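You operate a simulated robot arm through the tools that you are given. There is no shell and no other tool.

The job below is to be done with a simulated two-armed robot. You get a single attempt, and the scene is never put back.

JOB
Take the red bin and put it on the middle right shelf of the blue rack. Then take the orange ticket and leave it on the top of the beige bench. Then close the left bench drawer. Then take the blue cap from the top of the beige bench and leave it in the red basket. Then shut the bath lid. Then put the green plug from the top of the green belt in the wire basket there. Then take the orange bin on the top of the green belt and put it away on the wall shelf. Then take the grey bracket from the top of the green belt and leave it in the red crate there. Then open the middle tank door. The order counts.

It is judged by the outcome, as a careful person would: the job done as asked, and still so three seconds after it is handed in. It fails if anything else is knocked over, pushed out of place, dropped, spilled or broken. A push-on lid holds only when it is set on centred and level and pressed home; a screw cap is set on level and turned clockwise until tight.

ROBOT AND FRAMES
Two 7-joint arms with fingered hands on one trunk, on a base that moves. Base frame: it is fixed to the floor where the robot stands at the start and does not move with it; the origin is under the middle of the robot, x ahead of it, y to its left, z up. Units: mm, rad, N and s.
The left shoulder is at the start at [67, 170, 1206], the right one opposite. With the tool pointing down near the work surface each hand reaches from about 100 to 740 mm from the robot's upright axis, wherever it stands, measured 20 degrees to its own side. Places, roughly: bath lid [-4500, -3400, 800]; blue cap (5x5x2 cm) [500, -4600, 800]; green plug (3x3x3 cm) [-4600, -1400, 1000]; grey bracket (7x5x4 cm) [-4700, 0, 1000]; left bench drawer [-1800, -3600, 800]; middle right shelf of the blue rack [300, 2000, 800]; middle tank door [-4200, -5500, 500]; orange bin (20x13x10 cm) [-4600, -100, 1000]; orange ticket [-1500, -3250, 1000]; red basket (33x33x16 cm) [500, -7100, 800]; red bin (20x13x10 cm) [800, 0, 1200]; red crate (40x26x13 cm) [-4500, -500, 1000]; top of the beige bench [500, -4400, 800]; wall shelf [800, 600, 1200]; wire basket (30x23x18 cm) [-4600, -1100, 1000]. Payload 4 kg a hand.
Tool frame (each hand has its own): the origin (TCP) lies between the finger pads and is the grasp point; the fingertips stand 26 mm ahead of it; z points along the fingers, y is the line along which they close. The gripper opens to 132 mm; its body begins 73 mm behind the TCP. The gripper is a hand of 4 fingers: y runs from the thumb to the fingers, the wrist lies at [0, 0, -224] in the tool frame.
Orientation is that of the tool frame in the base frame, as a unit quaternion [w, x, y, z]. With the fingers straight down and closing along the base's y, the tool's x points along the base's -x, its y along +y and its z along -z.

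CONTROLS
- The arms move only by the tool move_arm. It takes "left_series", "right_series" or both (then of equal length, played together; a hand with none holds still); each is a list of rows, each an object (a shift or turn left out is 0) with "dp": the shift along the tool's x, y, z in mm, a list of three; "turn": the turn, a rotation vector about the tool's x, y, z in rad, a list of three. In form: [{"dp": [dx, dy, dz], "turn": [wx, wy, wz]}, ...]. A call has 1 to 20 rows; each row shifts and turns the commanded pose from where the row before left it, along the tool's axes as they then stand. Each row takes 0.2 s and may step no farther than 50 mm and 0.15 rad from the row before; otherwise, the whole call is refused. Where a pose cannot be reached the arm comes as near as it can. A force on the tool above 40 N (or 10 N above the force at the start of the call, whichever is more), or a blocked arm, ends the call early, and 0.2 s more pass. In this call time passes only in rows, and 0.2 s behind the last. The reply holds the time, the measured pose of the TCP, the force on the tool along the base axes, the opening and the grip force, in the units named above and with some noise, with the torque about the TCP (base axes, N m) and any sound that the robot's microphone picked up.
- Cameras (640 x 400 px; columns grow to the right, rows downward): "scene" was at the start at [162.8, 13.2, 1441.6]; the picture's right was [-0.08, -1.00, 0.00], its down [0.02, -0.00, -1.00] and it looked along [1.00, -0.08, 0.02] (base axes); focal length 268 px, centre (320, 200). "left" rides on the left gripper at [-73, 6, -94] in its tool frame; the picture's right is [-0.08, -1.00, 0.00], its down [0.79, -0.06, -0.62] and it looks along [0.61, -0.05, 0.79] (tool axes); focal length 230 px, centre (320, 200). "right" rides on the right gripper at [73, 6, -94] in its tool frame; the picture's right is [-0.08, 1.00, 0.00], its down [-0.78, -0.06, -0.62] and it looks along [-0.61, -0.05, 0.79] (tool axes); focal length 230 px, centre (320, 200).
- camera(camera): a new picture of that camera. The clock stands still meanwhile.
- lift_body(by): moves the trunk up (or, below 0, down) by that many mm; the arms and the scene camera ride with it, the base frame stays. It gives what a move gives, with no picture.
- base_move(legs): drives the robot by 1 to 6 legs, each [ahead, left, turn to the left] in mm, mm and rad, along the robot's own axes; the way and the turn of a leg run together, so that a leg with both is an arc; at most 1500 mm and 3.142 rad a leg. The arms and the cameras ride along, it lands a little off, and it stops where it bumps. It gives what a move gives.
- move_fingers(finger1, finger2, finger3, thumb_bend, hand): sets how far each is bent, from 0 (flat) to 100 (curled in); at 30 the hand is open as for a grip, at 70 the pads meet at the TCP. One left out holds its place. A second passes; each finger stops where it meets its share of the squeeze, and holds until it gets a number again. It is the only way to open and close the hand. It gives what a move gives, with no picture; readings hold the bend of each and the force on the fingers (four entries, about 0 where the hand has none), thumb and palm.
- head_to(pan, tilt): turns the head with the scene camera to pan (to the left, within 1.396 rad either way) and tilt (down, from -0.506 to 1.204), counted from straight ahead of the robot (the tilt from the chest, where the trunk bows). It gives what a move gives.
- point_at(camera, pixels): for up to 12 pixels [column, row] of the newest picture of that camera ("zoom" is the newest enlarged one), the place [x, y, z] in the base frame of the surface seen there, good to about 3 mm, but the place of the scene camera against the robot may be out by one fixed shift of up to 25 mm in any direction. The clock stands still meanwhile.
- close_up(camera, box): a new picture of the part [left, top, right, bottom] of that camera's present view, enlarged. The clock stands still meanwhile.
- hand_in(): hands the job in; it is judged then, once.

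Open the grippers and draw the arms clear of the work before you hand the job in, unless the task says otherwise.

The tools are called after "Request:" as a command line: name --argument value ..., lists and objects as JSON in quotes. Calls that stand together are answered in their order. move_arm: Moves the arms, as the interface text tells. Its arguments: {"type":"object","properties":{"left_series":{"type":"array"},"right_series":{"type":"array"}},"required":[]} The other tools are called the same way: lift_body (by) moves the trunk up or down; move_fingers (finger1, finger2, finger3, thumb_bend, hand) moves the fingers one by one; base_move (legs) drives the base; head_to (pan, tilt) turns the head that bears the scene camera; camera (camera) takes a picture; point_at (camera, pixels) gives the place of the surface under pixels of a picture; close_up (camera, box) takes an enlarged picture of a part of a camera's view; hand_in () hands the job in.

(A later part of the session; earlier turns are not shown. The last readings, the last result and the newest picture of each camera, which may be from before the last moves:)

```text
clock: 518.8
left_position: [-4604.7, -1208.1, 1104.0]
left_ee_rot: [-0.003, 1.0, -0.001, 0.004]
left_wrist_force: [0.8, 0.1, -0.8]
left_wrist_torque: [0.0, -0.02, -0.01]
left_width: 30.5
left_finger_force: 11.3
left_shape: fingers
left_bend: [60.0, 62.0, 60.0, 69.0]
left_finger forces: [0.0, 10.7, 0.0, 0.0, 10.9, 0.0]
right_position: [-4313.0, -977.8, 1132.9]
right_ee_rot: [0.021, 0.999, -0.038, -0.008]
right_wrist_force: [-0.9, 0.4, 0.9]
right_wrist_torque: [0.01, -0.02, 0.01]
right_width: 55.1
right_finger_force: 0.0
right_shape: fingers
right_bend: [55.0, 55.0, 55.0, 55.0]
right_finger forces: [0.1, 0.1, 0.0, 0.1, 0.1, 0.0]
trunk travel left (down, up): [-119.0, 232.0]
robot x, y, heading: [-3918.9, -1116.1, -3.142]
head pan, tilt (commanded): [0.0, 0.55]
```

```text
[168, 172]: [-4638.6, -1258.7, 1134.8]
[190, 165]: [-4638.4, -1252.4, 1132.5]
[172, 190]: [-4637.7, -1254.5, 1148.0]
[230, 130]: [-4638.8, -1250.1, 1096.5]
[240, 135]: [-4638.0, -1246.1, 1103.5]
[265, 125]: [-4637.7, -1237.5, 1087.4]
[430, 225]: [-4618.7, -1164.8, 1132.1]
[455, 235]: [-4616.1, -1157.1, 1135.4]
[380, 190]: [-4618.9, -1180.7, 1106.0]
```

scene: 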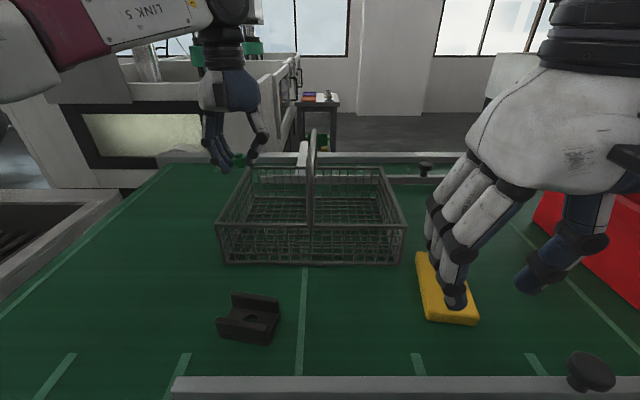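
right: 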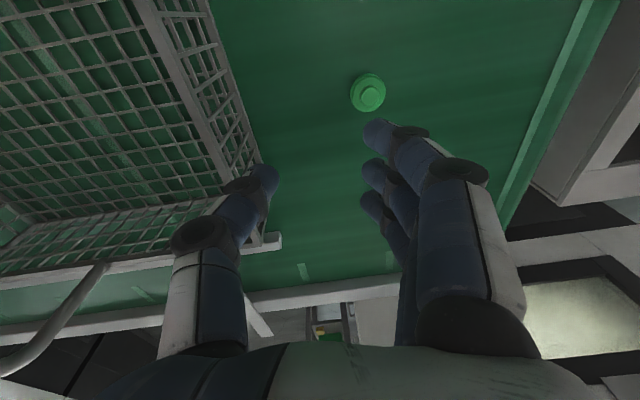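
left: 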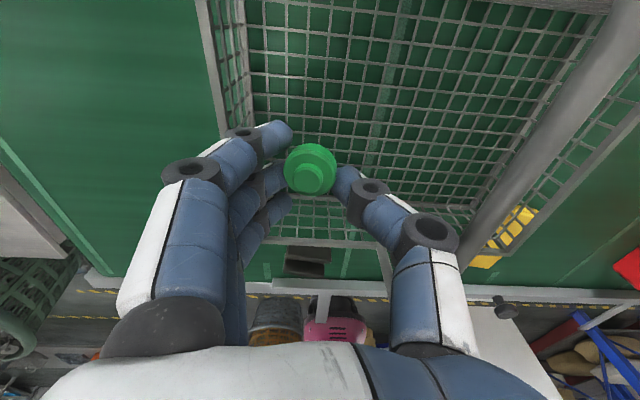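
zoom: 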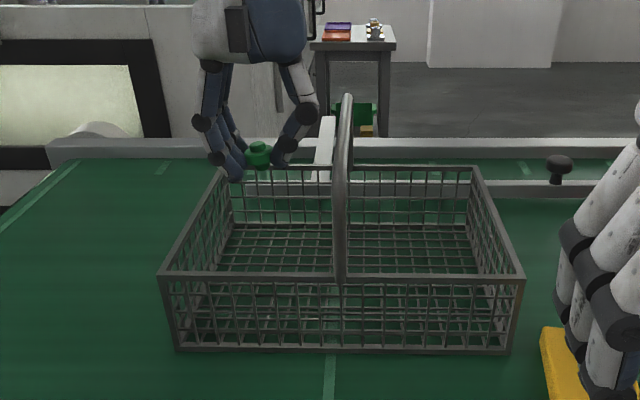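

Margins are ~10 mm to the left rim and ~16 mm to the handle. I lower into the basket to TCP z≈996.

Request:
move_arm --left_series '[{"dp": [0, -2, 30]}, {"dp": [0, 0, 30]}, {"dp": [0, 0, 25]}, {"dp": [0, 0, 15]}, {"dp": [0, 0, 8]}]'

Request:
camera --camera "left"

Request:
close_up --camera "scene" --box '[160, 80, 440, 290]'

```text
clock: 520.0
left_position: [-4605.3, -1204.1, 995.3]
left_ee_rot: [-0.004, 1.0, -0.001, 0.003]
left_wrist_force: [0.0, 0.6, 0.0]
left_wrist_torque: [0.02, -0.01, 0.02]
left_width: 30.1
left_finger_force: 10.7
left_shape: fingers
left_bend: [60.0, 62.0, 60.0, 69.0]
left_finger forces: [0.1, 10.8, 0.0, 0.0, 10.8, 0.0]
right_position: [-4311.7, -977.5, 1132.8]
right_ee_rot: [0.021, 0.999, -0.037, -0.009]
right_wrist_force: [-0.6, -0.6, 0.3]
right_wrist_torque: [0.08, 0.03, -0.04]
right_width: 54.9
right_finger_force: 0.0
right_shape: fingers
right_bend: [55.0, 55.0, 55.0, 55.0]
right_finger forces: [0.0, 0.1, 0.0, 0.1, 0.1, 0.0]
trunk travel left (down, up): [-119.0, 232.0]
robot x, y, heading: [-3916.2, -1116.8, -3.135]
head pan, tilt (commanded): [0.0, 0.55]
```

```text
taken
```

left: 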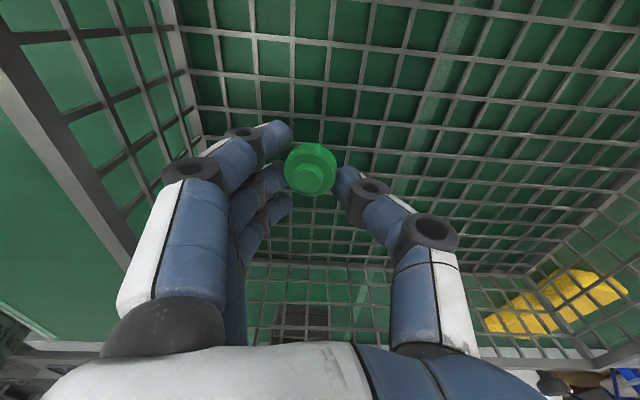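

```text
1.90 times, centred on (300, 185) of scene
```

zoom: 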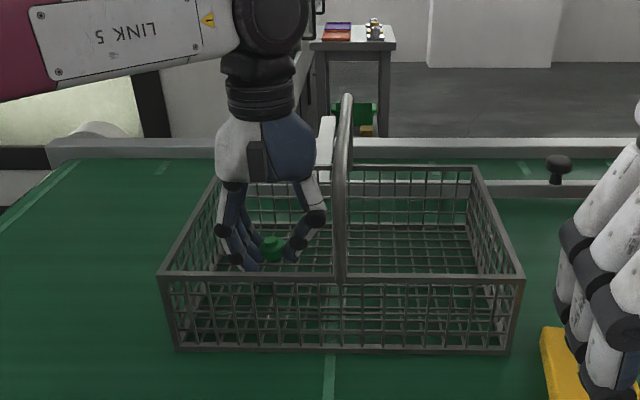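

The plug is inside the basket, about 10 mm above its bottom. I lower 6 mm more and release gently.

Request:
move_arm --left_series '[{"dp": [0, 0, 4]}, {"dp": [0, 0, 3]}]'

Request:
move_fingers --hand "left" --finger1 58 --finger2 58 --finger3 58 --thumb_bend 62

Request:
camera --camera "left"

```text
clock: 520.5
left_position: [-4605.2, -1203.9, 988.9]
left_ee_rot: [-0.003, 1.0, -0.001, 0.002]
left_wrist_force: [-0.9, 0.0, -0.9]
left_wrist_torque: [0.0, 0.01, 0.0]
left_width: 30.3
left_finger_force: 10.7
left_shape: fingers
left_bend: [60.0, 62.0, 60.0, 69.0]
left_finger forces: [0.0, 10.9, 0.0, 0.0, 10.9, 0.0]
right_position: [-4312.5, -977.2, 1133.0]
right_ee_rot: [0.022, 0.999, -0.038, -0.009]
right_wrist_force: [-0.8, -0.2, -0.6]
right_wrist_torque: [-0.03, -0.01, -0.01]
right_width: 54.9
right_finger_force: 0.2
right_shape: fingers
right_bend: [55.0, 55.0, 55.0, 55.0]
right_finger forces: [0.0, 0.0, 0.0, 0.0, 0.0, 0.0]
trunk travel left (down, up): [-119.0, 232.0]
robot x, y, heading: [-3919.3, -1115.1, -3.135]
head pan, tilt (commanded): [0.0, 0.55]
```

```text
clock: 521.5
left_position: [-4606.5, -1204.2, 989.7]
left_ee_rot: [-0.004, 1.0, -0.002, 0.003]
left_wrist_force: [0.0, -0.4, -0.1]
left_wrist_torque: [-0.03, -0.02, 0.02]
left_width: 40.1
left_finger_force: 0.1
left_shape: fingers
left_bend: [57.0, 57.0, 57.0, 62.0]
left_finger forces: [0.0, 0.0, 0.0, 0.1, 0.0, 0.1]
right_position: [-4311.8, -976.8, 1131.6]
right_ee_rot: [0.021, 0.999, -0.038, -0.008]
right_wrist_force: [-0.4, 0.6, 0.1]
right_wrist_torque: [-0.01, -0.03, 0.0]
right_width: 55.1
right_finger_force: 0.0
right_shape: fingers
right_bend: [55.0, 55.0, 55.0, 55.0]
right_finger forces: [0.0, 0.0, 0.1, 0.0, 0.1, 0.1]
trunk travel left (down, up): [-119.0, 232.0]
robot x, y, heading: [-3919.1, -1116.7, -3.139]
head pan, tilt (commanded): [0.0, 0.55]
```

```text
taken
```

left: 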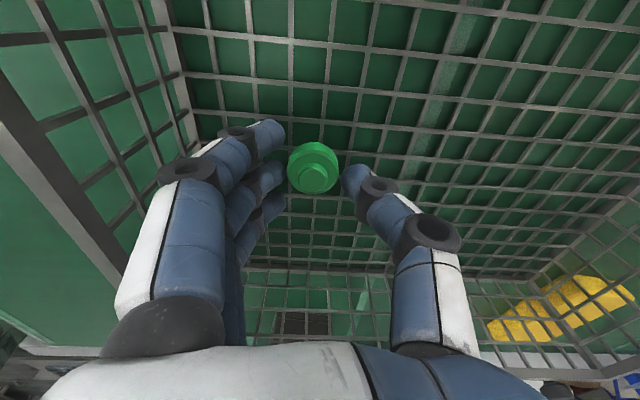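

The plug is released and stands in the basket. I raise the hand straight up out of it.

Request:
move_arm --left_series '[{"dp": [0, 0, -10]}, {"dp": [0, 0, -20]}, {"dp": [0, 0, -30]}, {"dp": [0, 0, -40]}, {"dp": [0, 0, -40]}, {"dp": [0, 0, -30]}]'

Request:
camera --camera "left"

Request:
close_up --camera "scene" --box '[160, 80, 440, 290]'

```text
clock: 523.0
left_position: [-4605.2, -1204.0, 1159.9]
left_ee_rot: [-0.004, 1.0, -0.002, 0.002]
left_wrist_force: [-0.6, 0.1, 0.7]
left_wrist_torque: [0.02, 0.01, -0.01]
left_width: 40.2
left_finger_force: 0.0
left_shape: fingers
left_bend: [57.0, 57.0, 57.0, 62.0]
left_finger forces: [0.1, 0.0, 0.1, 0.1, 0.0, 0.1]
right_position: [-4312.1, -977.0, 1132.9]
right_ee_rot: [0.022, 0.999, -0.037, -0.008]
right_wrist_force: [0.3, -0.2, 0.4]
right_wrist_torque: [0.0, 0.03, -0.01]
right_width: 54.9
right_finger_force: 0.1
right_shape: fingers
right_bend: [55.0, 55.0, 55.0, 55.0]
right_finger forces: [0.1, 0.1, 0.0, 0.0, 0.1, 0.0]
trunk travel left (down, up): [-119.0, 232.0]
robot x, y, heading: [-3920.3, -1114.2, -3.139]
head pan, tilt (commanded): [0.0, 0.55]
```

```text
taken
```

left: 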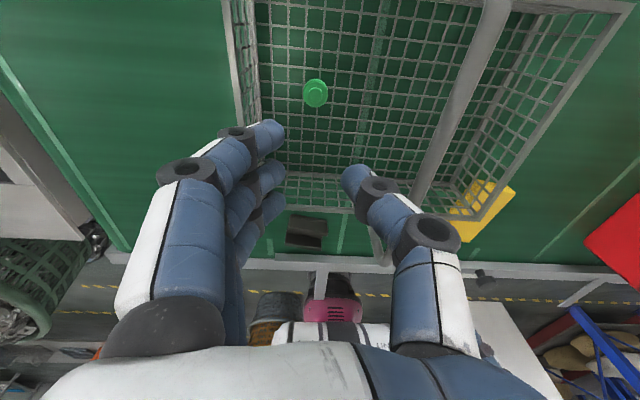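

```text
1.90 times, centred on (300, 185) of scene
```

zoom: 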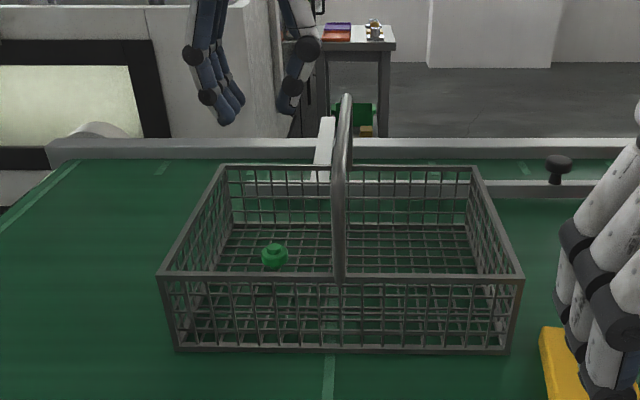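

The green plug lies in the wire basket. I draw the left hand back, raise the trunk, and move north along the belt to the orange bin.

Request:
move_arm --left_series '[{"dp": [45, 0, -15]}, {"dp": [45, 5, -15]}, {"dp": [45, 10, -10]}, {"dp": [45, 15, 0]}, {"dp": [45, 20, 0]}, {"dp": [45, 20, 0]}, {"dp": [30, 30, 0]}, {"dp": [0, 40, 0]}]'

Request:
base_move --legs '[[-150, 0, 0], [0, -850, 0]]'

Request:
camera --camera "scene"

```text
clock: 524.8
left_position: [-4306.1, -1347.3, 1200.3]
left_ee_rot: [-0.003, 1.0, -0.002, 0.003]
left_wrist_force: [-0.2, 0.4, 0.0]
left_wrist_torque: [0.05, 0.03, 0.02]
left_width: 40.2
left_finger_force: 0.1
left_shape: fingers
left_bend: [57.0, 57.0, 57.0, 62.0]
left_finger forces: [0.1, 0.0, 0.0, 0.1, 0.0, 0.1]
right_position: [-4312.0, -977.7, 1132.6]
right_ee_rot: [0.021, 0.999, -0.037, -0.009]
right_wrist_force: [0.6, -0.1, -0.1]
right_wrist_torque: [0.03, -0.01, 0.04]
right_width: 55.0
right_finger_force: 0.1
right_shape: fingers
right_bend: [55.0, 55.0, 55.0, 55.0]
right_finger forces: [0.0, 0.1, 0.0, 0.0, 0.0, 0.0]
trunk travel left (down, up): [-119.0, 232.0]
robot x, y, heading: [-3917.8, -1119.3, -3.139]
head pan, tilt (commanded): [0.0, 0.55]
```

```text
clock: 533.6
left_position: [-4159.2, -491.7, 1201.8]
left_ee_rot: [-0.004, 1.0, -0.003, 0.003]
left_wrist_force: [-0.2, -0.2, 0.5]
left_wrist_torque: [0.03, 0.02, 0.02]
left_width: 40.1
left_finger_force: 0.0
left_shape: fingers
left_bend: [57.0, 57.0, 57.0, 62.0]
left_finger forces: [0.0, 0.1, 0.1, 0.1, 0.1, 0.1]
right_position: [-4162.5, -122.0, 1132.1]
right_ee_rot: [0.022, 0.999, -0.039, -0.009]
right_wrist_force: [-0.6, -0.2, 0.0]
right_wrist_torque: [0.0, 0.02, -0.02]
right_width: 54.9
right_finger_force: 0.1
right_shape: fingers
right_bend: [55.0, 55.0, 55.0, 55.0]
right_finger forces: [0.0, 0.0, 0.1, 0.0, 0.0, 0.0]
trunk travel left (down, up): [-119.0, 232.0]
robot x, y, heading: [-3771.3, -262.1, 3.138]
head pan, tilt (commanded): [0.0, 0.55]
```

```text
taken
```

scene: 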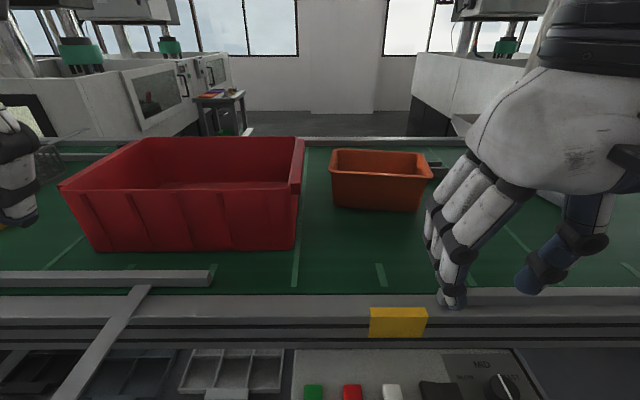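

The orange bin is at (378,180), the red crate left of it; a control panel with buttons is on the belt's front — I must keep off it. I measure these.

Request:
point_at --camera "scene" --pixels '[[332, 160], [425, 160], [335, 195], [420, 208], [333, 152], [430, 155], [380, 185], [400, 155], [300, 190], [313, 390], [420, 360], [440, 170]]'

Request:
close_up --camera "scene" --box '[280, 120, 480, 260]'

```text
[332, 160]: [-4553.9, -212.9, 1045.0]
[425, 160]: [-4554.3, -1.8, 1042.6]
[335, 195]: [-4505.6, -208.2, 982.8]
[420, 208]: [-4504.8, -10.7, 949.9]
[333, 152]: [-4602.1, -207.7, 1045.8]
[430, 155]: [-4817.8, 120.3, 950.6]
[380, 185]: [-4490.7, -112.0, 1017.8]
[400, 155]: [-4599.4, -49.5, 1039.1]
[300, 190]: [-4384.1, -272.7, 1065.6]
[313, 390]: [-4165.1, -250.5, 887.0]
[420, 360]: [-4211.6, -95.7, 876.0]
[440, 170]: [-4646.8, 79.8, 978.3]
```

```text
2.86 times, centred on (380, 190) of scene
```

zoom: 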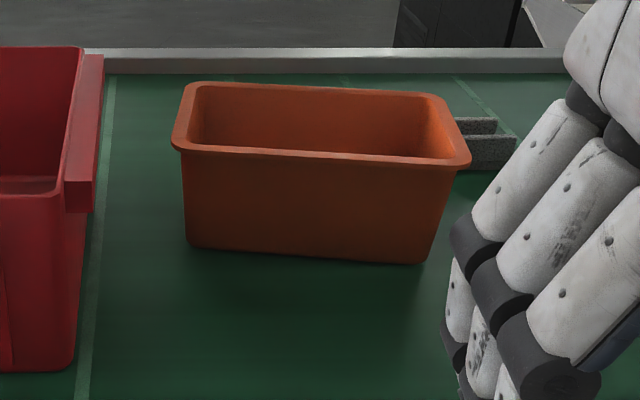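

The bin's long side runs along y (−212…0), x −4625…−4490, rim z≈1045; the grey bracket is behind it at about (−4647, 80). I look down at the control panel's extent before going nearer.

Request:
head_to --pan 0 --tilt 1.0

Request:
camera --camera "scene"

Request:
point_at --camera "scene" --pixels '[[320, 200], [320, 230], [320, 260], [400, 230], [500, 230], [200, 200], [250, 250], [420, 270], [560, 220], [150, 250], [320, 290], [450, 180]]'

```text
clock: 534.5
left_position: [-4157.2, -492.2, 1201.6]
left_ee_rot: [-0.004, 1.0, -0.004, 0.004]
left_wrist_force: [-0.2, 0.6, 0.1]
left_wrist_torque: [0.0, 0.01, 0.0]
left_width: 40.1
left_finger_force: 0.1
left_shape: fingers
left_bend: [57.0, 57.0, 57.0, 62.0]
left_finger forces: [0.1, 0.0, 0.0, 0.1, 0.0, 0.0]
right_position: [-4162.0, -121.9, 1132.7]
right_ee_rot: [0.022, 0.999, -0.039, -0.009]
right_wrist_force: [0.1, 0.2, 0.2]
right_wrist_torque: [-0.05, -0.03, 0.01]
right_width: 55.1
right_finger_force: 0.0
right_shape: fingers
right_bend: [55.0, 55.0, 55.0, 55.0]
right_finger forces: [0.0, 0.0, 0.1, 0.1, 0.1, 0.0]
trunk travel left (down, up): [-119.0, 232.0]
robot x, y, heading: [-3771.6, -259.8, 3.138]
head pan, tilt (commanded): [0.0, 1.0]
```

```text
taken
```

scene: 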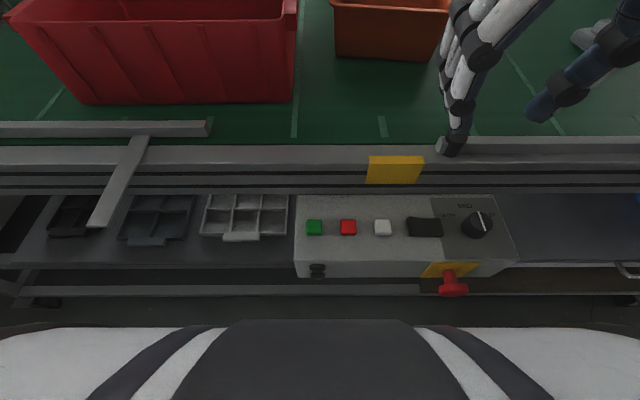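

```text
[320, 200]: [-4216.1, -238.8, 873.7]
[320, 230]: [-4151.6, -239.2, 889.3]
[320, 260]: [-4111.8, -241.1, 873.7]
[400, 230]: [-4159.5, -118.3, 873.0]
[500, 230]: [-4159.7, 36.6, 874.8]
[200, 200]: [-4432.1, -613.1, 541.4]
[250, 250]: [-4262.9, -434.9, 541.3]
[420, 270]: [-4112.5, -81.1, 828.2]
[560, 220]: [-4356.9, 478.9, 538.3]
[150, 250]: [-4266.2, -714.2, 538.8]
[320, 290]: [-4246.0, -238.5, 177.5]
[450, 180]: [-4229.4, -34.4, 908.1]
```

The control box front is at x≈−4112 with an emergency stop sticking out; I stay behind x≈−3820. I turn the right hand −90° (closing along x) and level it.

Request:
move_arm --right_series '[{"turn": [0.044, 0.016, -0.1]}, {"turn": [0, 0, -0.14]}, {"turn": [0, 0, -0.14]}, {"turn": [0, 0, -0.14]}, {"turn": [0, 0, -0.14]}, {"turn": [0, 0, -0.14]}, {"turn": [0, 0, -0.14]}, {"turn": [0, 0, -0.14]}, {"turn": [0, 0, -0.14]}, {"turn": [0, 0, -0.14]}, {"turn": [0, 0, -0.14]}, {"turn": [0, 0, -0.14]}]'

Request:
base_move --legs '[[50, 0, 0]]'

Request:
head_to --pan -0.1 --tilt 0.6

Request:
camera --camera "right"

Request:
camera --camera "scene"

```text
clock: 537.1
left_position: [-4158.0, -491.5, 1202.7]
left_ee_rot: [-0.004, 1.0, -0.004, 0.003]
left_wrist_force: [-0.3, 0.0, -0.6]
left_wrist_torque: [-0.04, -0.01, -0.02]
left_width: 40.0
left_finger_force: 0.1
left_shape: fingers
left_bend: [57.0, 57.0, 57.0, 62.0]
left_finger forces: [0.1, 0.0, 0.0, 0.0, 0.0, 0.0]
right_position: [-4161.8, -121.1, 1133.6]
right_ee_rot: [-0.001, 0.709, 0.705, 0.0]
right_wrist_force: [0.7, 0.5, 0.4]
right_wrist_torque: [0.02, -0.01, -0.01]
right_width: 55.0
right_finger_force: 0.1
right_shape: fingers
right_bend: [55.0, 55.0, 55.0, 55.0]
right_finger forces: [0.0, 0.0, 0.0, 0.1, 0.0, 0.0]
trunk travel left (down, up): [-119.0, 232.0]
robot x, y, heading: [-3765.7, -263.0, 3.14]
head pan, tilt (commanded): [0.0, 1.0]
```

```text
clock: 538.0
left_position: [-4208.7, -491.5, 1201.1]
left_ee_rot: [-0.003, 1.0, -0.004, 0.003]
left_wrist_force: [-0.7, -1.0, -0.4]
left_wrist_torque: [0.02, -0.03, 0.01]
left_width: 40.0
left_finger_force: 0.0
left_shape: fingers
left_bend: [57.0, 57.0, 57.0, 62.0]
left_finger forces: [0.0, 0.0, 0.0, 0.0, 0.0, 0.0]
right_position: [-4211.6, -121.7, 1132.4]
right_ee_rot: [0.001, 0.71, 0.704, 0.0]
right_wrist_force: [-0.4, -0.9, 0.9]
right_wrist_torque: [0.05, -0.04, -0.03]
right_width: 54.8
right_finger_force: 0.0
right_shape: fingers
right_bend: [55.0, 55.0, 55.0, 55.0]
right_finger forces: [0.0, 0.1, 0.0, 0.1, 0.0, 0.0]
trunk travel left (down, up): [-119.0, 232.0]
robot x, y, heading: [-3819.7, -260.2, 3.14]
head pan, tilt (commanded): [0.0, 1.0]
```

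```text
clock: 538.9
left_position: [-4208.7, -492.3, 1201.6]
left_ee_rot: [-0.004, 1.0, -0.003, 0.005]
left_wrist_force: [0.2, 0.0, -0.2]
left_wrist_torque: [0.04, 0.01, 0.02]
left_width: 40.2
left_finger_force: 0.0
left_shape: fingers
left_bend: [57.0, 57.0, 57.0, 62.0]
left_finger forces: [0.0, 0.0, 0.1, 0.1, 0.1, 0.0]
right_position: [-4211.5, -122.0, 1132.1]
right_ee_rot: [0.0, 0.71, 0.704, -0.001]
right_wrist_force: [-0.2, -0.1, 0.6]
right_wrist_torque: [0.02, -0.01, -0.02]
right_width: 54.9
right_finger_force: 0.1
right_shape: fingers
right_bend: [55.0, 55.0, 55.0, 55.0]
right_finger forces: [0.1, 0.0, 0.1, 0.0, 0.1, 0.0]
trunk travel left (down, up): [-119.0, 232.0]
robot x, y, heading: [-3815.6, -260.3, 3.144]
head pan, tilt (commanded): [-0.099, 0.6]
```

```text
taken
```

right: 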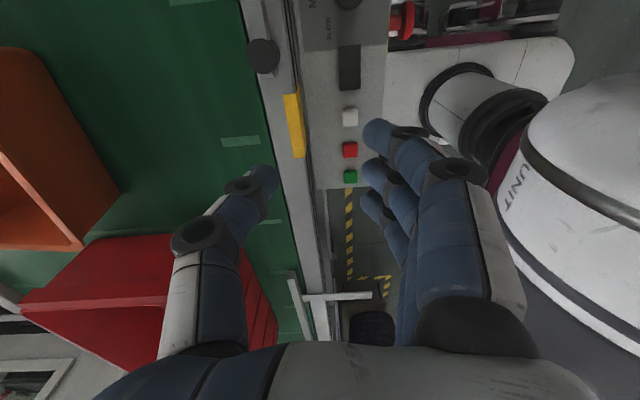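

```text
taken
```

scene: 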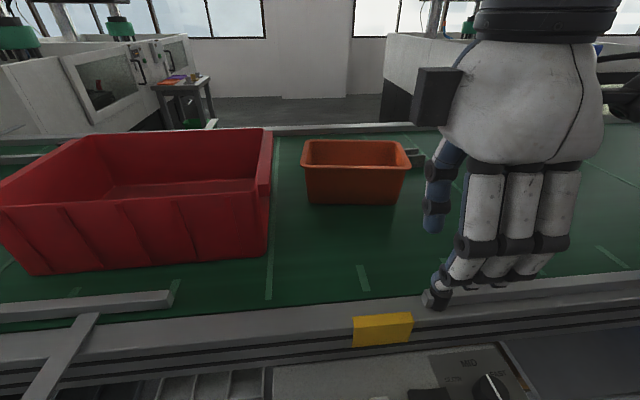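

I open the right hand wide (bend 10) and move it toward the bin at z≈1132, stopping short to measure.

Request:
move_fingers --hand "right" --finger1 10 --finger2 10 --finger3 10 --thumb_bend 10

Request:
move_arm --right_series '[{"dp": [0, -40, -5]}, {"dp": [0, -40, -5]}, {"dp": [0, -40, -5]}, {"dp": [0, -40, -5]}, {"dp": [0, -40, 0]}, {"dp": [0, -40, 0]}]'

Request:
camera --camera "right"

```text
clock: 539.9
left_position: [-4207.8, -489.9, 1200.4]
left_ee_rot: [-0.003, 1.0, -0.004, 0.003]
left_wrist_force: [0.4, 0.3, -0.8]
left_wrist_torque: [0.0, -0.02, 0.01]
left_width: 40.1
left_finger_force: 0.1
left_shape: fingers
left_bend: [57.0, 57.0, 57.0, 62.0]
left_finger forces: [0.0, 0.0, 0.0, 0.0, 0.0, 0.0]
right_position: [-4212.3, -122.3, 1133.6]
right_ee_rot: [0.0, 0.71, 0.704, 0.0]
right_wrist_force: [0.0, 0.2, -0.1]
right_wrist_torque: [0.03, -0.01, 0.01]
right_width: 170.6
right_finger_force: 0.0
right_shape: fingers
right_bend: [10.0, 10.0, 10.0, 10.0]
right_finger forces: [0.0, 0.0, 0.0, 0.1, 0.0, 0.0]
trunk travel left (down, up): [-119.0, 232.0]
robot x, y, heading: [-3820.2, -263.8, 3.14]
head pan, tilt (commanded): [-0.099, 0.6]
```

```text
clock: 541.3
left_position: [-4208.4, -491.1, 1200.6]
left_ee_rot: [-0.003, 1.0, -0.003, 0.004]
left_wrist_force: [-0.3, 1.1, 0.0]
left_wrist_torque: [0.02, -0.03, -0.01]
left_width: 40.1
left_finger_force: 0.1
left_shape: fingers
left_bend: [57.0, 57.0, 57.0, 62.0]
left_finger forces: [0.1, 0.1, 0.1, 0.1, 0.0, 0.0]
right_position: [-4453.9, -120.7, 1150.7]
right_ee_rot: [-0.001, 0.71, 0.704, 0.001]
right_wrist_force: [0.5, 0.0, 1.3]
right_wrist_torque: [0.0, -0.04, -0.01]
right_width: 170.7
right_finger_force: 0.1
right_shape: fingers
right_bend: [10.0, 10.0, 10.0, 10.0]
right_finger forces: [0.1, 0.1, 0.1, 0.1, 0.0, 0.0]
trunk travel left (down, up): [-119.0, 232.0]
robot x, y, heading: [-3821.4, -261.4, 3.142]
head pan, tilt (commanded): [-0.099, 0.6]
```

```text
taken
```

right: 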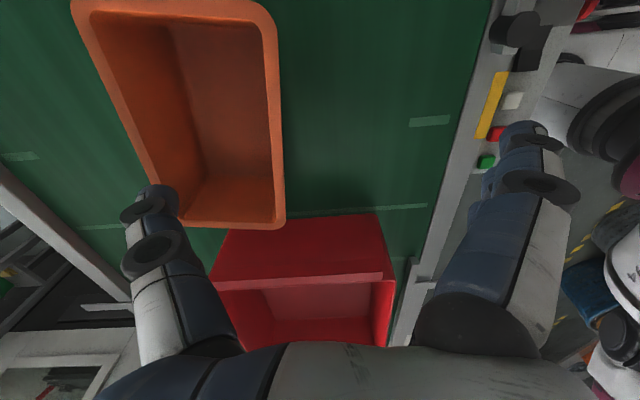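

I measure the orange bin's rim from the hand camera.

Request:
point_at --camera "right" --pixels '[[274, 40], [280, 130], [283, 210], [270, 224], [180, 222], [100, 60], [140, 150], [85, 5], [230, 4], [160, 5], [215, 120], [150, 190]]'

```text
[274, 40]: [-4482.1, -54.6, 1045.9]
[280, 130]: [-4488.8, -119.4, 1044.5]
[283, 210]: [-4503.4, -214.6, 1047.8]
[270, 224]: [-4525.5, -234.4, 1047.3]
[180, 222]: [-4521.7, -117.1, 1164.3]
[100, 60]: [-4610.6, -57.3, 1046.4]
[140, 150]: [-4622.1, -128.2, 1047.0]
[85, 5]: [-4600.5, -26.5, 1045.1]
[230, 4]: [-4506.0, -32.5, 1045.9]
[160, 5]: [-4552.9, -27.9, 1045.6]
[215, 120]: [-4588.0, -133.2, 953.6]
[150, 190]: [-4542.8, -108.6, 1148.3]
```

The bin is centred at about (−4557, −130) and turned by ≈0.13 rad. I move over it, align the yaw, and come down to just above the rim.

Request:
move_arm --right_series '[{"dp": [-3.4, -34.3, 0]}, {"dp": [-3.4, -34.3, 0]}, {"dp": [-3.4, -34.3, 0]}, {"turn": [0, 0, 0.13]}, {"dp": [0, 0, 30]}, {"dp": [0, 0, 30]}]'

Request:
camera --camera "right"

Request:
close_up --camera "scene" --box '[220, 60, 480, 260]'

```text
clock: 542.7
left_position: [-4208.5, -491.3, 1201.2]
left_ee_rot: [-0.003, 1.0, -0.004, 0.004]
left_wrist_force: [-0.2, -0.5, -0.3]
left_wrist_torque: [0.0, -0.01, -0.01]
left_width: 39.9
left_finger_force: 0.0
left_shape: fingers
left_bend: [57.0, 57.0, 57.0, 62.0]
left_finger forces: [0.0, 0.0, 0.0, 0.0, 0.0, 0.0]
right_position: [-4536.5, -130.8, 1091.0]
right_ee_rot: [-0.001, 0.755, 0.656, -0.001]
right_wrist_force: [0.0, -0.2, -0.1]
right_wrist_torque: [0.05, 0.0, 0.02]
right_width: 171.0
right_finger_force: 0.1
right_shape: fingers
right_bend: [10.0, 10.0, 10.0, 10.0]
right_finger forces: [0.0, 0.0, 0.0, 0.0, 0.0, 0.1]
right hand out of reach, approached as far as the arm can: row 3
trunk travel left (down, up): [-119.0, 232.0]
robot x, y, heading: [-3817.6, -264.8, 3.137]
head pan, tilt (commanded): [-0.099, 0.6]
```

```text
taken
```

right: 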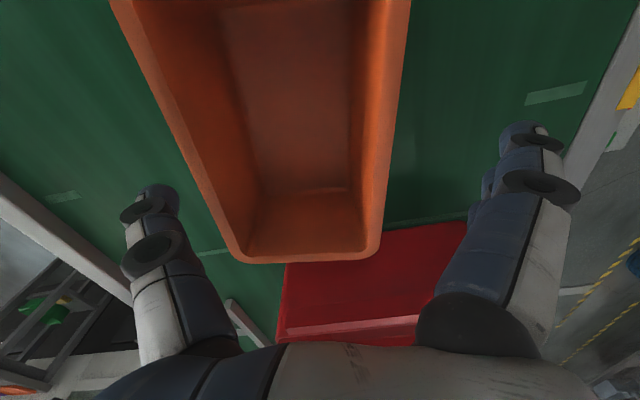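

```text
2.00 times, centred on (350, 160) of scene
```

zoom: 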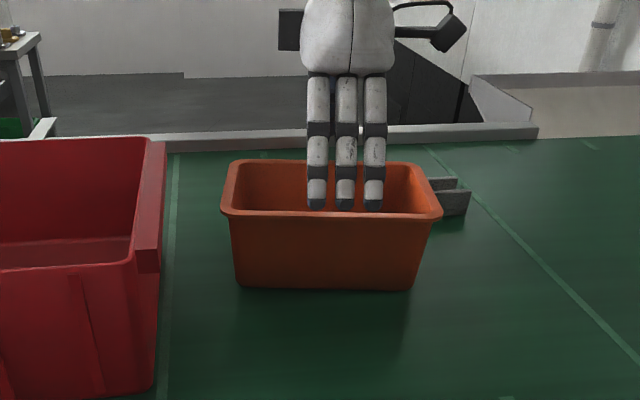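

The hand is 20 mm short of the bin's centre (reach limit). I drive the base 25 mm ahead — still well clear of the emergency stop — and re-measure.

Request:
base_move --legs '[[25, 0, 0]]'

Request:
camera --camera "right"

Request:
point_at --camera "right" --pixels '[[372, 200], [380, 130], [390, 60], [200, 180], [170, 110], [140, 40], [300, 258], [150, 195], [520, 130], [500, 170], [160, 230], [355, 235]]'

```text
clock: 543.5
left_position: [-4232.4, -491.1, 1202.4]
left_ee_rot: [-0.004, 1.0, -0.002, 0.003]
left_wrist_force: [0.4, 0.3, 0.5]
left_wrist_torque: [0.01, -0.02, 0.01]
left_width: 40.4
left_finger_force: 0.2
left_shape: fingers
left_bend: [57.0, 57.0, 57.0, 62.0]
left_finger forces: [0.1, 0.1, 0.0, 0.1, 0.0, 0.1]
right_position: [-4561.1, -131.0, 1091.9]
right_ee_rot: [-0.001, 0.755, 0.656, -0.001]
right_wrist_force: [-0.4, -0.8, 0.3]
right_wrist_torque: [-0.01, 0.01, 0.01]
right_width: 171.2
right_finger_force: 0.0
right_shape: fingers
right_bend: [10.0, 10.0, 10.0, 10.0]
right_finger forces: [0.1, 0.1, 0.0, 0.0, 0.0, 0.0]
trunk travel left (down, up): [-119.0, 232.0]
robot x, y, heading: [-3841.4, -260.8, 3.141]
head pan, tilt (commanded): [-0.099, 0.6]
```

```text
taken
```

right: 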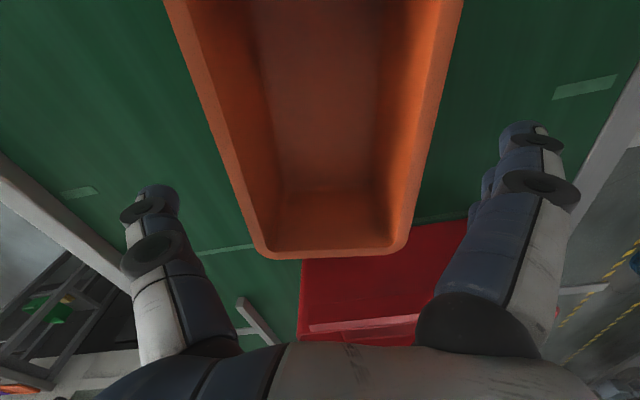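

```text
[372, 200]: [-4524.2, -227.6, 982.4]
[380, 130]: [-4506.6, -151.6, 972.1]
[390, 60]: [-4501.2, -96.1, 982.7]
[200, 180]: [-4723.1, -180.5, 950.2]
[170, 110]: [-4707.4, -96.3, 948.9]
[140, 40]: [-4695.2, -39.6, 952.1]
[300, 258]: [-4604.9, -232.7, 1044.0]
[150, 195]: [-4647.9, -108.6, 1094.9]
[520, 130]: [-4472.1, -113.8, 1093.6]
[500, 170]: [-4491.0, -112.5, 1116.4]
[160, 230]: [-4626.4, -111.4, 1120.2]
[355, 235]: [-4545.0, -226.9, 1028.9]
```

Request:
point_at --camera "right" --pixels '[[222, 140], [431, 140], [190, 50], [450, 50], [252, 215], [413, 215], [335, 252], [290, 256], [385, 248], [440, 95]]'

```text
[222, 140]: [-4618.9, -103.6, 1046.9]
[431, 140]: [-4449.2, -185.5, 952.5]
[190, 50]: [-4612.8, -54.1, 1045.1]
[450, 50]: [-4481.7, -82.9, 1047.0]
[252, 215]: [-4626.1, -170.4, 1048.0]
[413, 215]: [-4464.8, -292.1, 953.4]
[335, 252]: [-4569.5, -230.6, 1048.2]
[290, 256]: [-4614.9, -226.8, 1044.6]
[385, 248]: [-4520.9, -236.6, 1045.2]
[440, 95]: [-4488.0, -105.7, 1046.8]
```

Alignment is good (centre x −4556 at y −131). I shift 5 mm and descend until the pads are ~23 mm below the rim.

Request:
move_arm --right_series '[{"dp": [0, 5, 20]}, {"dp": [0, 0, 20]}, {"dp": [0, 0, 15]}, {"dp": [0, 0, 10]}, {"dp": [0, 0, 4]}]'

Request:
camera --camera "right"

```text
clock: 544.7
left_position: [-4231.0, -492.0, 1201.6]
left_ee_rot: [-0.003, 1.0, -0.004, 0.003]
left_wrist_force: [0.2, -0.5, 0.3]
left_wrist_torque: [-0.01, -0.01, -0.01]
left_width: 40.1
left_finger_force: 0.2
left_shape: fingers
left_bend: [57.0, 57.0, 57.0, 62.0]
left_finger forces: [0.0, 0.1, 0.1, 0.0, 0.0, 0.1]
right_position: [-4556.9, -131.6, 1024.2]
right_ee_rot: [-0.002, 0.755, 0.656, -0.002]
right_wrist_force: [-0.9, 0.2, 3.3]
right_wrist_torque: [0.02, 0.24, -0.01]
right_width: 172.6
right_finger_force: 2.3
right_shape: fingers
right_bend: [10.0, 10.0, 10.0, 7.0]
right_finger forces: [0.1, 0.1, 0.1, 0.1, 4.1, 0.1]
trunk travel left (down, up): [-119.0, 232.0]
robot x, y, heading: [-3842.4, -264.8, 3.136]
head pan, tilt (commanded): [-0.099, 0.6]
```

```text
taken
```

right: 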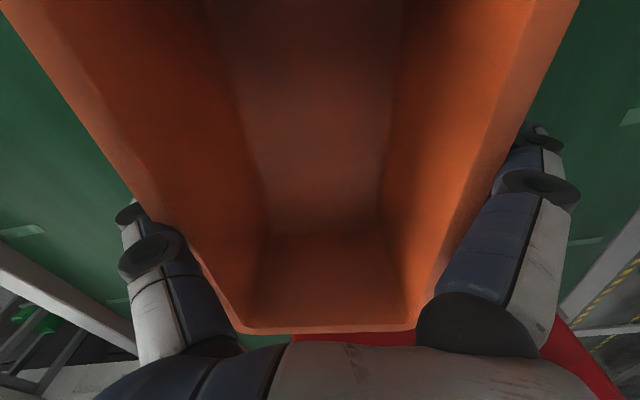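

The thumb touches the far rim lightly (4 N). I shift 3 mm toward it and close the hand.

Request:
move_arm --right_series '[{"dp": [0, -3, 1]}]'

Request:
move_fingers --hand "right" --finger1 60 --finger2 60 --finger3 60 --thumb_bend 60

Request:
move_arm --right_series '[{"dp": [0, 0, -8]}, {"dp": [0, 0, -12]}, {"dp": [0, 0, -15]}]'

Request:
camera --camera "right"

Request:
camera --camera "scene"

```text
clock: 545.1
left_position: [-4231.0, -491.9, 1201.6]
left_ee_rot: [-0.003, 1.0, -0.004, 0.003]
left_wrist_force: [-1.4, -0.2, 0.1]
left_wrist_torque: [0.01, 0.01, 0.01]
left_width: 40.3
left_finger_force: 0.2
left_shape: fingers
left_bend: [57.0, 57.0, 57.0, 62.0]
left_finger forces: [0.0, 0.1, 0.1, 0.0, 0.0, 0.1]
right_position: [-4559.2, -130.8, 1021.0]
right_ee_rot: [-0.002, 0.755, 0.656, 0.0]
right_wrist_force: [-0.2, 0.6, 2.0]
right_wrist_torque: [0.0, 0.14, 0.01]
right_width: 172.5
right_finger_force: 1.1
right_shape: fingers
right_bend: [10.0, 10.0, 10.0, 8.0]
right_finger forces: [0.0, 0.1, 0.1, 0.1, 2.4, 0.0]
trunk travel left (down, up): [-119.0, 232.0]
robot x, y, heading: [-3841.1, -260.0, 3.147]
head pan, tilt (commanded): [-0.099, 0.6]
```

```text
clock: 546.1
left_position: [-4233.4, -491.5, 1201.2]
left_ee_rot: [-0.003, 1.0, -0.004, 0.004]
left_wrist_force: [0.5, 0.1, 0.1]
left_wrist_torque: [0.01, -0.02, -0.02]
left_width: 40.4
left_finger_force: 0.2
left_shape: fingers
left_bend: [57.0, 57.0, 57.0, 62.0]
left_finger forces: [0.1, 0.1, 0.0, 0.0, 0.0, 0.1]
right_position: [-4558.5, -130.8, 1021.4]
right_ee_rot: [-0.001, 0.755, 0.656, 0.0]
right_wrist_force: [-0.4, -0.3, -0.6]
right_wrist_torque: [-0.03, -0.01, -0.01]
right_width: 138.5
right_finger_force: 53.4
right_shape: fingers
right_bend: [54.0, 54.0, 54.0, 52.0]
right_finger forces: [17.7, 17.6, 17.5, 0.1, 54.1, 0.1]
trunk travel left (down, up): [-119.0, 232.0]
robot x, y, heading: [-3842.3, -264.0, 3.136]
head pan, tilt (commanded): [-0.099, 0.6]
```

```text
clock: 546.9
left_position: [-4232.1, -491.4, 1201.4]
left_ee_rot: [-0.003, 1.0, -0.004, 0.002]
left_wrist_force: [0.6, 0.7, 0.5]
left_wrist_torque: [0.01, -0.01, -0.01]
left_width: 40.5
left_finger_force: 0.1
left_shape: fingers
left_bend: [57.0, 57.0, 57.0, 62.0]
left_finger forces: [0.0, 0.1, 0.0, 0.1, 0.1, 0.0]
right_position: [-4558.2, -129.5, 1058.2]
right_ee_rot: [0.0, 0.754, 0.656, -0.001]
right_wrist_force: [0.4, -0.1, -1.6]
right_wrist_torque: [0.0, -0.02, 0.02]
right_width: 138.4
right_finger_force: 52.9
right_shape: fingers
right_bend: [54.0, 54.0, 54.0, 52.0]
right_finger forces: [17.5, 17.5, 17.4, 0.0, 53.8, 0.1]
trunk travel left (down, up): [-119.0, 232.0]
robot x, y, heading: [-3845.6, -259.8, 3.141]
head pan, tilt (commanded): [-0.099, 0.6]
```

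```text
taken
```

right: 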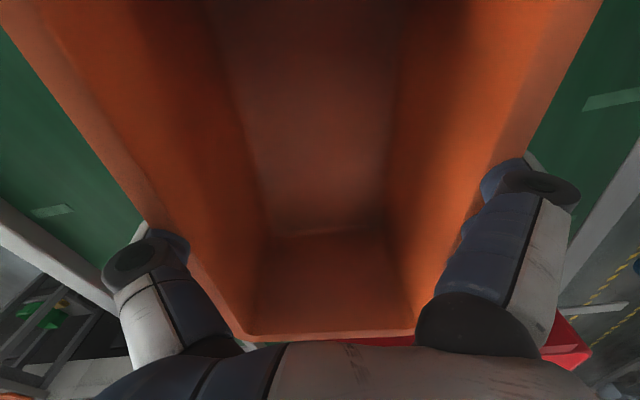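

```text
taken
```

scene: 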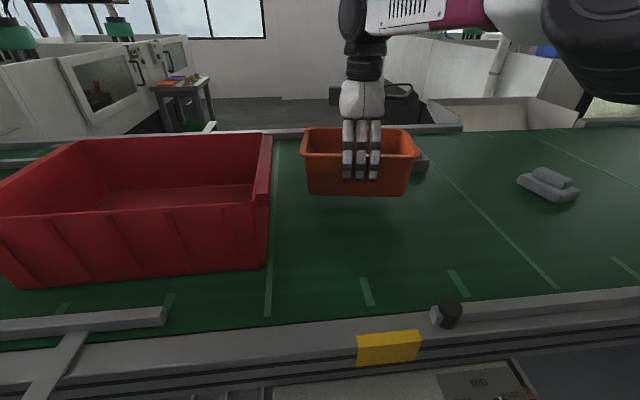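

The orange bin is up. I raise it and draw it in, back away from the belt, raise the trunk and turn around to face +x.

Request:
move_arm --right_series '[{"dp": [0, 0, -30]}, {"dp": [0, 0, -30]}, {"dp": [0, 25, -20]}, {"dp": [0, 35, 0]}, {"dp": [0, 40, 0]}, {"dp": [0, 40, 0]}, {"dp": [0, 40, 0]}]'

Request:
base_move --legs '[[-650, 0, 0]]'

Request:
lift_body --by 100

Request:
base_move --legs '[[0, 0, 1.57], [0, 0, 1.57]]'

Request:
head_to --pan 0 --tilt 0.35

Request:
camera --camera "scene"

```text
clock: 548.5
left_position: [-4231.7, -490.2, 1201.7]
left_ee_rot: [-0.003, 1.0, -0.004, 0.002]
left_wrist_force: [0.1, -0.8, -0.4]
left_wrist_torque: [0.0, -0.01, -0.01]
left_width: 40.2
left_finger_force: 0.0
left_shape: fingers
left_bend: [57.0, 57.0, 57.0, 62.0]
left_finger forces: [0.0, 0.0, 0.0, 0.0, 0.1, 0.1]
right_position: [-4379.5, -156.5, 1136.2]
right_ee_rot: [0.0, 0.755, 0.656, -0.001]
right_wrist_force: [0.9, 0.3, -2.1]
right_wrist_torque: [-0.02, 0.0, -0.01]
right_width: 138.0
right_finger_force: 51.4
right_shape: fingers
right_bend: [54.0, 54.0, 54.0, 53.0]
right_finger forces: [17.0, 16.9, 16.5, 0.0, 51.6, 0.0]
trunk travel left (down, up): [-119.0, 232.0]
robot x, y, heading: [-3841.5, -264.6, 3.138]
head pan, tilt (commanded): [-0.099, 0.6]
```

```text
clock: 552.1
left_position: [-3582.4, -492.8, 1201.1]
left_ee_rot: [-0.004, 1.0, -0.002, 0.003]
left_wrist_force: [-0.3, -0.7, -0.3]
left_wrist_torque: [0.0, 0.03, 0.01]
left_width: 40.2
left_finger_force: 0.0
left_shape: fingers
left_bend: [57.0, 57.0, 57.0, 62.0]
left_finger forces: [0.1, 0.0, 0.0, 0.0, 0.0, 0.1]
right_position: [-3731.5, -158.5, 1136.8]
right_ee_rot: [0.0, 0.753, 0.658, 0.0]
right_wrist_force: [-0.8, 0.1, -2.5]
right_wrist_torque: [0.02, 0.04, -0.01]
right_width: 138.1
right_finger_force: 50.8
right_shape: fingers
right_bend: [54.0, 54.0, 54.0, 53.0]
right_finger forces: [16.9, 16.7, 16.6, 0.1, 51.6, 0.0]
trunk travel left (down, up): [-119.0, 232.0]
robot x, y, heading: [-3193.5, -264.2, -3.137]
head pan, tilt (commanded): [-0.099, 0.6]
```

```text
clock: 553.4
left_position: [-3583.9, -491.5, 1301.7]
left_ee_rot: [-0.003, 1.0, -0.002, 0.004]
left_wrist_force: [-0.4, 0.2, -1.5]
left_wrist_torque: [-0.01, 0.02, 0.03]
left_width: 40.2
left_finger_force: 0.1
left_shape: fingers
left_bend: [57.0, 57.0, 57.0, 62.0]
left_finger forces: [0.0, 0.0, 0.0, 0.0, 0.0, 0.1]
right_position: [-3733.8, -157.7, 1236.1]
right_ee_rot: [0.0, 0.754, 0.657, -0.001]
right_wrist_force: [-0.2, -0.1, -2.0]
right_wrist_torque: [0.03, -0.02, 0.03]
right_width: 137.8
right_finger_force: 50.9
right_shape: fingers
right_bend: [54.0, 54.0, 54.0, 53.0]
right_finger forces: [16.8, 16.7, 16.5, 0.0, 51.3, 0.1]
trunk travel left (down, up): [-219.0, 132.0]
robot x, y, heading: [-3194.5, -258.1, -3.138]
head pan, tilt (commanded): [-0.099, 0.6]
```

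```text
clock: 561.4
left_position: [-2799.3, -43.1, 1301.8]
left_ee_rot: [-0.004, 0.017, 1.0, -0.003]
left_wrist_force: [-0.5, -0.1, 0.0]
left_wrist_torque: [0.01, 0.01, 0.0]
left_width: 40.2
left_finger_force: 0.0
left_shape: fingers
left_bend: [57.0, 57.0, 57.0, 62.0]
left_finger forces: [0.1, 0.1, 0.1, 0.1, 0.0, 0.0]
right_position: [-2660.3, -381.6, 1237.0]
right_ee_rot: [0.001, -0.645, 0.764, 0.0]
right_wrist_force: [-0.1, -0.9, -2.0]
right_wrist_torque: [0.0, 0.02, 0.02]
right_width: 136.3
right_finger_force: 45.1
right_shape: fingers
right_bend: [55.0, 55.0, 55.0, 53.0]
right_finger forces: [15.1, 15.1, 14.9, 0.0, 46.0, 0.0]
trunk travel left (down, up): [-219.0, 132.0]
robot x, y, heading: [-3192.8, -261.4, -0.034]
head pan, tilt (commanded): [-0.099, 0.6]
```

```text
clock: 562.2
left_position: [-2800.0, -43.8, 1301.4]
left_ee_rot: [-0.003, 0.017, 1.0, -0.003]
left_wrist_force: [-0.2, -0.3, -0.1]
left_wrist_torque: [-0.02, 0.0, -0.02]
left_width: 40.0
left_finger_force: 0.1
left_shape: fingers
left_bend: [57.0, 57.0, 57.0, 62.0]
left_finger forces: [0.0, 0.0, 0.0, 0.0, 0.0, 0.1]
right_position: [-2660.0, -382.6, 1236.0]
right_ee_rot: [0.0, -0.645, 0.764, 0.0]
right_wrist_force: [0.2, 0.5, -1.6]
right_wrist_torque: [-0.02, 0.01, -0.02]
right_width: 136.3
right_finger_force: 45.3
right_shape: fingers
right_bend: [55.0, 55.0, 55.0, 53.0]
right_finger forces: [15.0, 15.2, 14.9, 0.0, 46.1, 0.0]
trunk travel left (down, up): [-219.0, 132.0]
robot x, y, heading: [-3194.9, -261.6, -0.031]
head pan, tilt (commanded): [0.0, 0.351]
```

```text
taken
```

scene: 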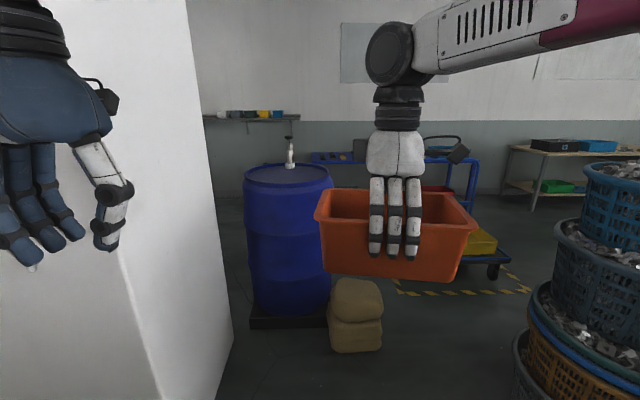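

Facing +x: pillar left, blue drum, sacks at (355,315), basket stacks at right. I measure the gap between sacks and baskets.

Request:
point_at --camera "scene" --pixels '[[381, 340], [335, 350], [515, 390], [525, 345], [585, 165], [330, 315], [250, 325], [236, 330], [200, 395], [440, 330], [400, 290], [500, 265]]'

Request:
head_to --pan -0.5 --tilt 0.35

Request:
camera --camera "scene"

```text
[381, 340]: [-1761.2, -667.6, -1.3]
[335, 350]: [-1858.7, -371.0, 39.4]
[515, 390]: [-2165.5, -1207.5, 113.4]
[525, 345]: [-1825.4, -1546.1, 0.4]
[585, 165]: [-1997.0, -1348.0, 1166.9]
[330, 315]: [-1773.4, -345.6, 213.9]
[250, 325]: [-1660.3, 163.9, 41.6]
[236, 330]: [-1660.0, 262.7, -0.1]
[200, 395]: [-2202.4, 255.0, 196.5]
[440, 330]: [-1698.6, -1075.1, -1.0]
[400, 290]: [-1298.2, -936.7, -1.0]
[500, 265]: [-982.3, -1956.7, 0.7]
```

```text
clock: 563.1
left_position: [-2798.7, -44.5, 1301.0]
left_ee_rot: [-0.004, 0.017, 1.0, -0.004]
left_wrist_force: [0.5, -0.1, -0.3]
left_wrist_torque: [-0.03, 0.0, 0.01]
left_width: 40.1
left_finger_force: 0.0
left_shape: fingers
left_bend: [57.0, 57.0, 57.0, 62.0]
left_finger forces: [0.0, 0.1, 0.0, 0.1, 0.0, 0.0]
right_position: [-2661.9, -382.9, 1236.1]
right_ee_rot: [0.0, -0.646, 0.764, 0.0]
right_wrist_force: [0.6, -0.4, -1.0]
right_wrist_torque: [0.0, 0.03, 0.0]
right_width: 136.6
right_finger_force: 45.6
right_shape: fingers
right_bend: [55.0, 55.0, 55.0, 53.0]
right_finger forces: [15.0, 15.0, 14.9, 0.0, 46.2, 0.1]
trunk travel left (down, up): [-219.0, 132.0]
robot x, y, heading: [-3196.9, -259.9, -0.031]
head pan, tilt (commanded): [-0.499, 0.351]
```

```text
taken
```

scene: 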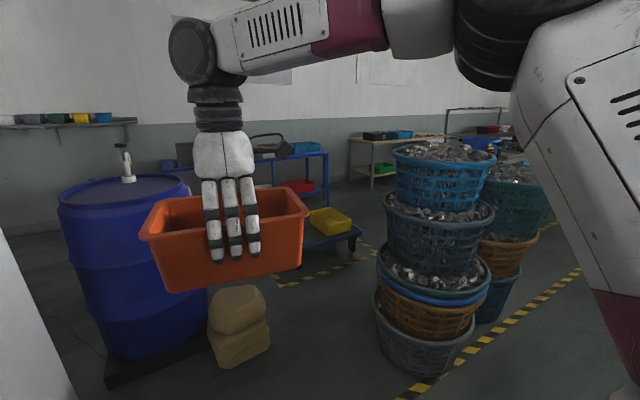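

I measure the sacks' right edge and the baskets' left edge more exactly.

Request:
point_at --camera "scene" --pixels '[[268, 345], [264, 310], [240, 365], [376, 305], [378, 345], [385, 240], [392, 160], [420, 375], [280, 350], [360, 300], [300, 300], [330, 340]]'

```text
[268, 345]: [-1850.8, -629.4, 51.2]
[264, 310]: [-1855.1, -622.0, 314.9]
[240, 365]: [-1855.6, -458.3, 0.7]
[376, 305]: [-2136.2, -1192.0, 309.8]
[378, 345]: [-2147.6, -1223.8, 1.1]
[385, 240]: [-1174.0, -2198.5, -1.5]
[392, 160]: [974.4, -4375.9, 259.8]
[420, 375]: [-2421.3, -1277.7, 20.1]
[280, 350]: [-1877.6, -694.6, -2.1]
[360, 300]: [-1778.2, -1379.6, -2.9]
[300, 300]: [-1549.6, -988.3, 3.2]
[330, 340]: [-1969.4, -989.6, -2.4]
```

The gap there is only ~555 mm for my ~490 mm base; the way north of the pillar (y≈1380) should be wider. I look left.

Request:
head_to --pan 1.1 --tilt 0.35

Request:
camera --camera "scene"

```text
clock: 564.8
left_position: [-2799.1, -43.9, 1301.3]
left_ee_rot: [-0.003, 0.018, 1.0, -0.003]
left_wrist_force: [0.0, 1.2, -0.7]
left_wrist_torque: [0.02, 0.0, 0.04]
left_width: 40.4
left_finger_force: 0.0
left_shape: fingers
left_bend: [57.0, 57.0, 57.0, 62.0]
left_finger forces: [0.0, 0.0, 0.0, 0.1, 0.0, 0.0]
right_position: [-2660.8, -381.8, 1237.2]
right_ee_rot: [0.0, -0.645, 0.764, -0.001]
right_wrist_force: [-1.2, 0.2, -1.7]
right_wrist_torque: [-0.03, 0.01, -0.02]
right_width: 136.4
right_finger_force: 45.6
right_shape: fingers
right_bend: [55.0, 55.0, 55.0, 53.0]
right_finger forces: [14.9, 15.0, 14.8, 0.0, 46.1, 0.0]
trunk travel left (down, up): [-219.0, 132.0]
robot x, y, heading: [-3196.1, -263.7, -0.032]
head pan, tilt (commanded): [1.1, 0.351]
```

```text
taken
```

scene: 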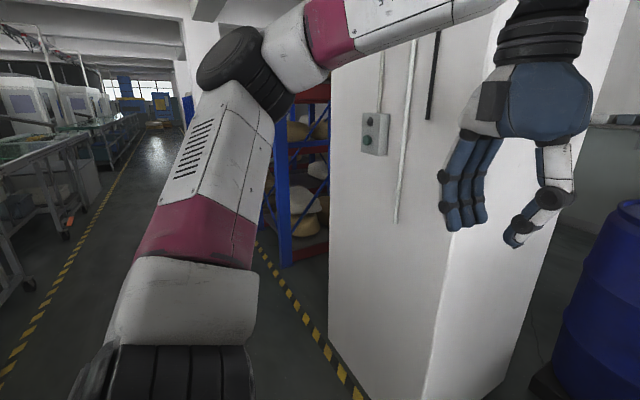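

Request:
point_at --camera "scene" --pixels '[[285, 262], [330, 335], [332, 250], [290, 180], [320, 240], [300, 270], [280, 245], [260, 250], [200, 300], [100, 180]]'

Request:
close_up --camera "scene" --box '[220, 80, 400, 380]'

```text
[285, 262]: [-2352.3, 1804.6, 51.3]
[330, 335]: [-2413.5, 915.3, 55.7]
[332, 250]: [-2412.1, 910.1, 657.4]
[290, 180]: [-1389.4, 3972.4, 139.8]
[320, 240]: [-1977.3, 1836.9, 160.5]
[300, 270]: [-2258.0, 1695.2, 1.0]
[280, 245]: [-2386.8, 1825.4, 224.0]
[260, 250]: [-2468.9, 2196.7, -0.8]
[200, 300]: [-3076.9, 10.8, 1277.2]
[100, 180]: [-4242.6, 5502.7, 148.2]
```

```text
1.33 times, centred on (310, 230) of scene
```

zoom: 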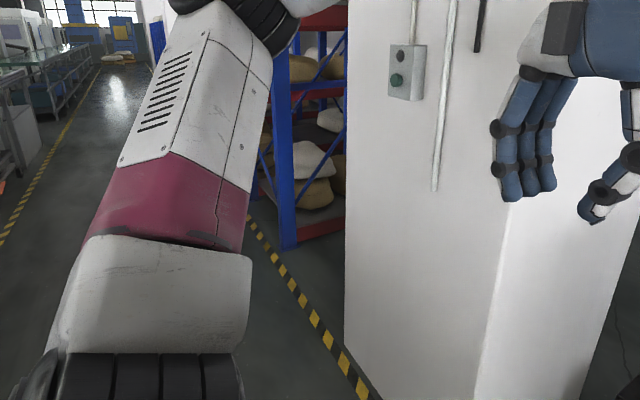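

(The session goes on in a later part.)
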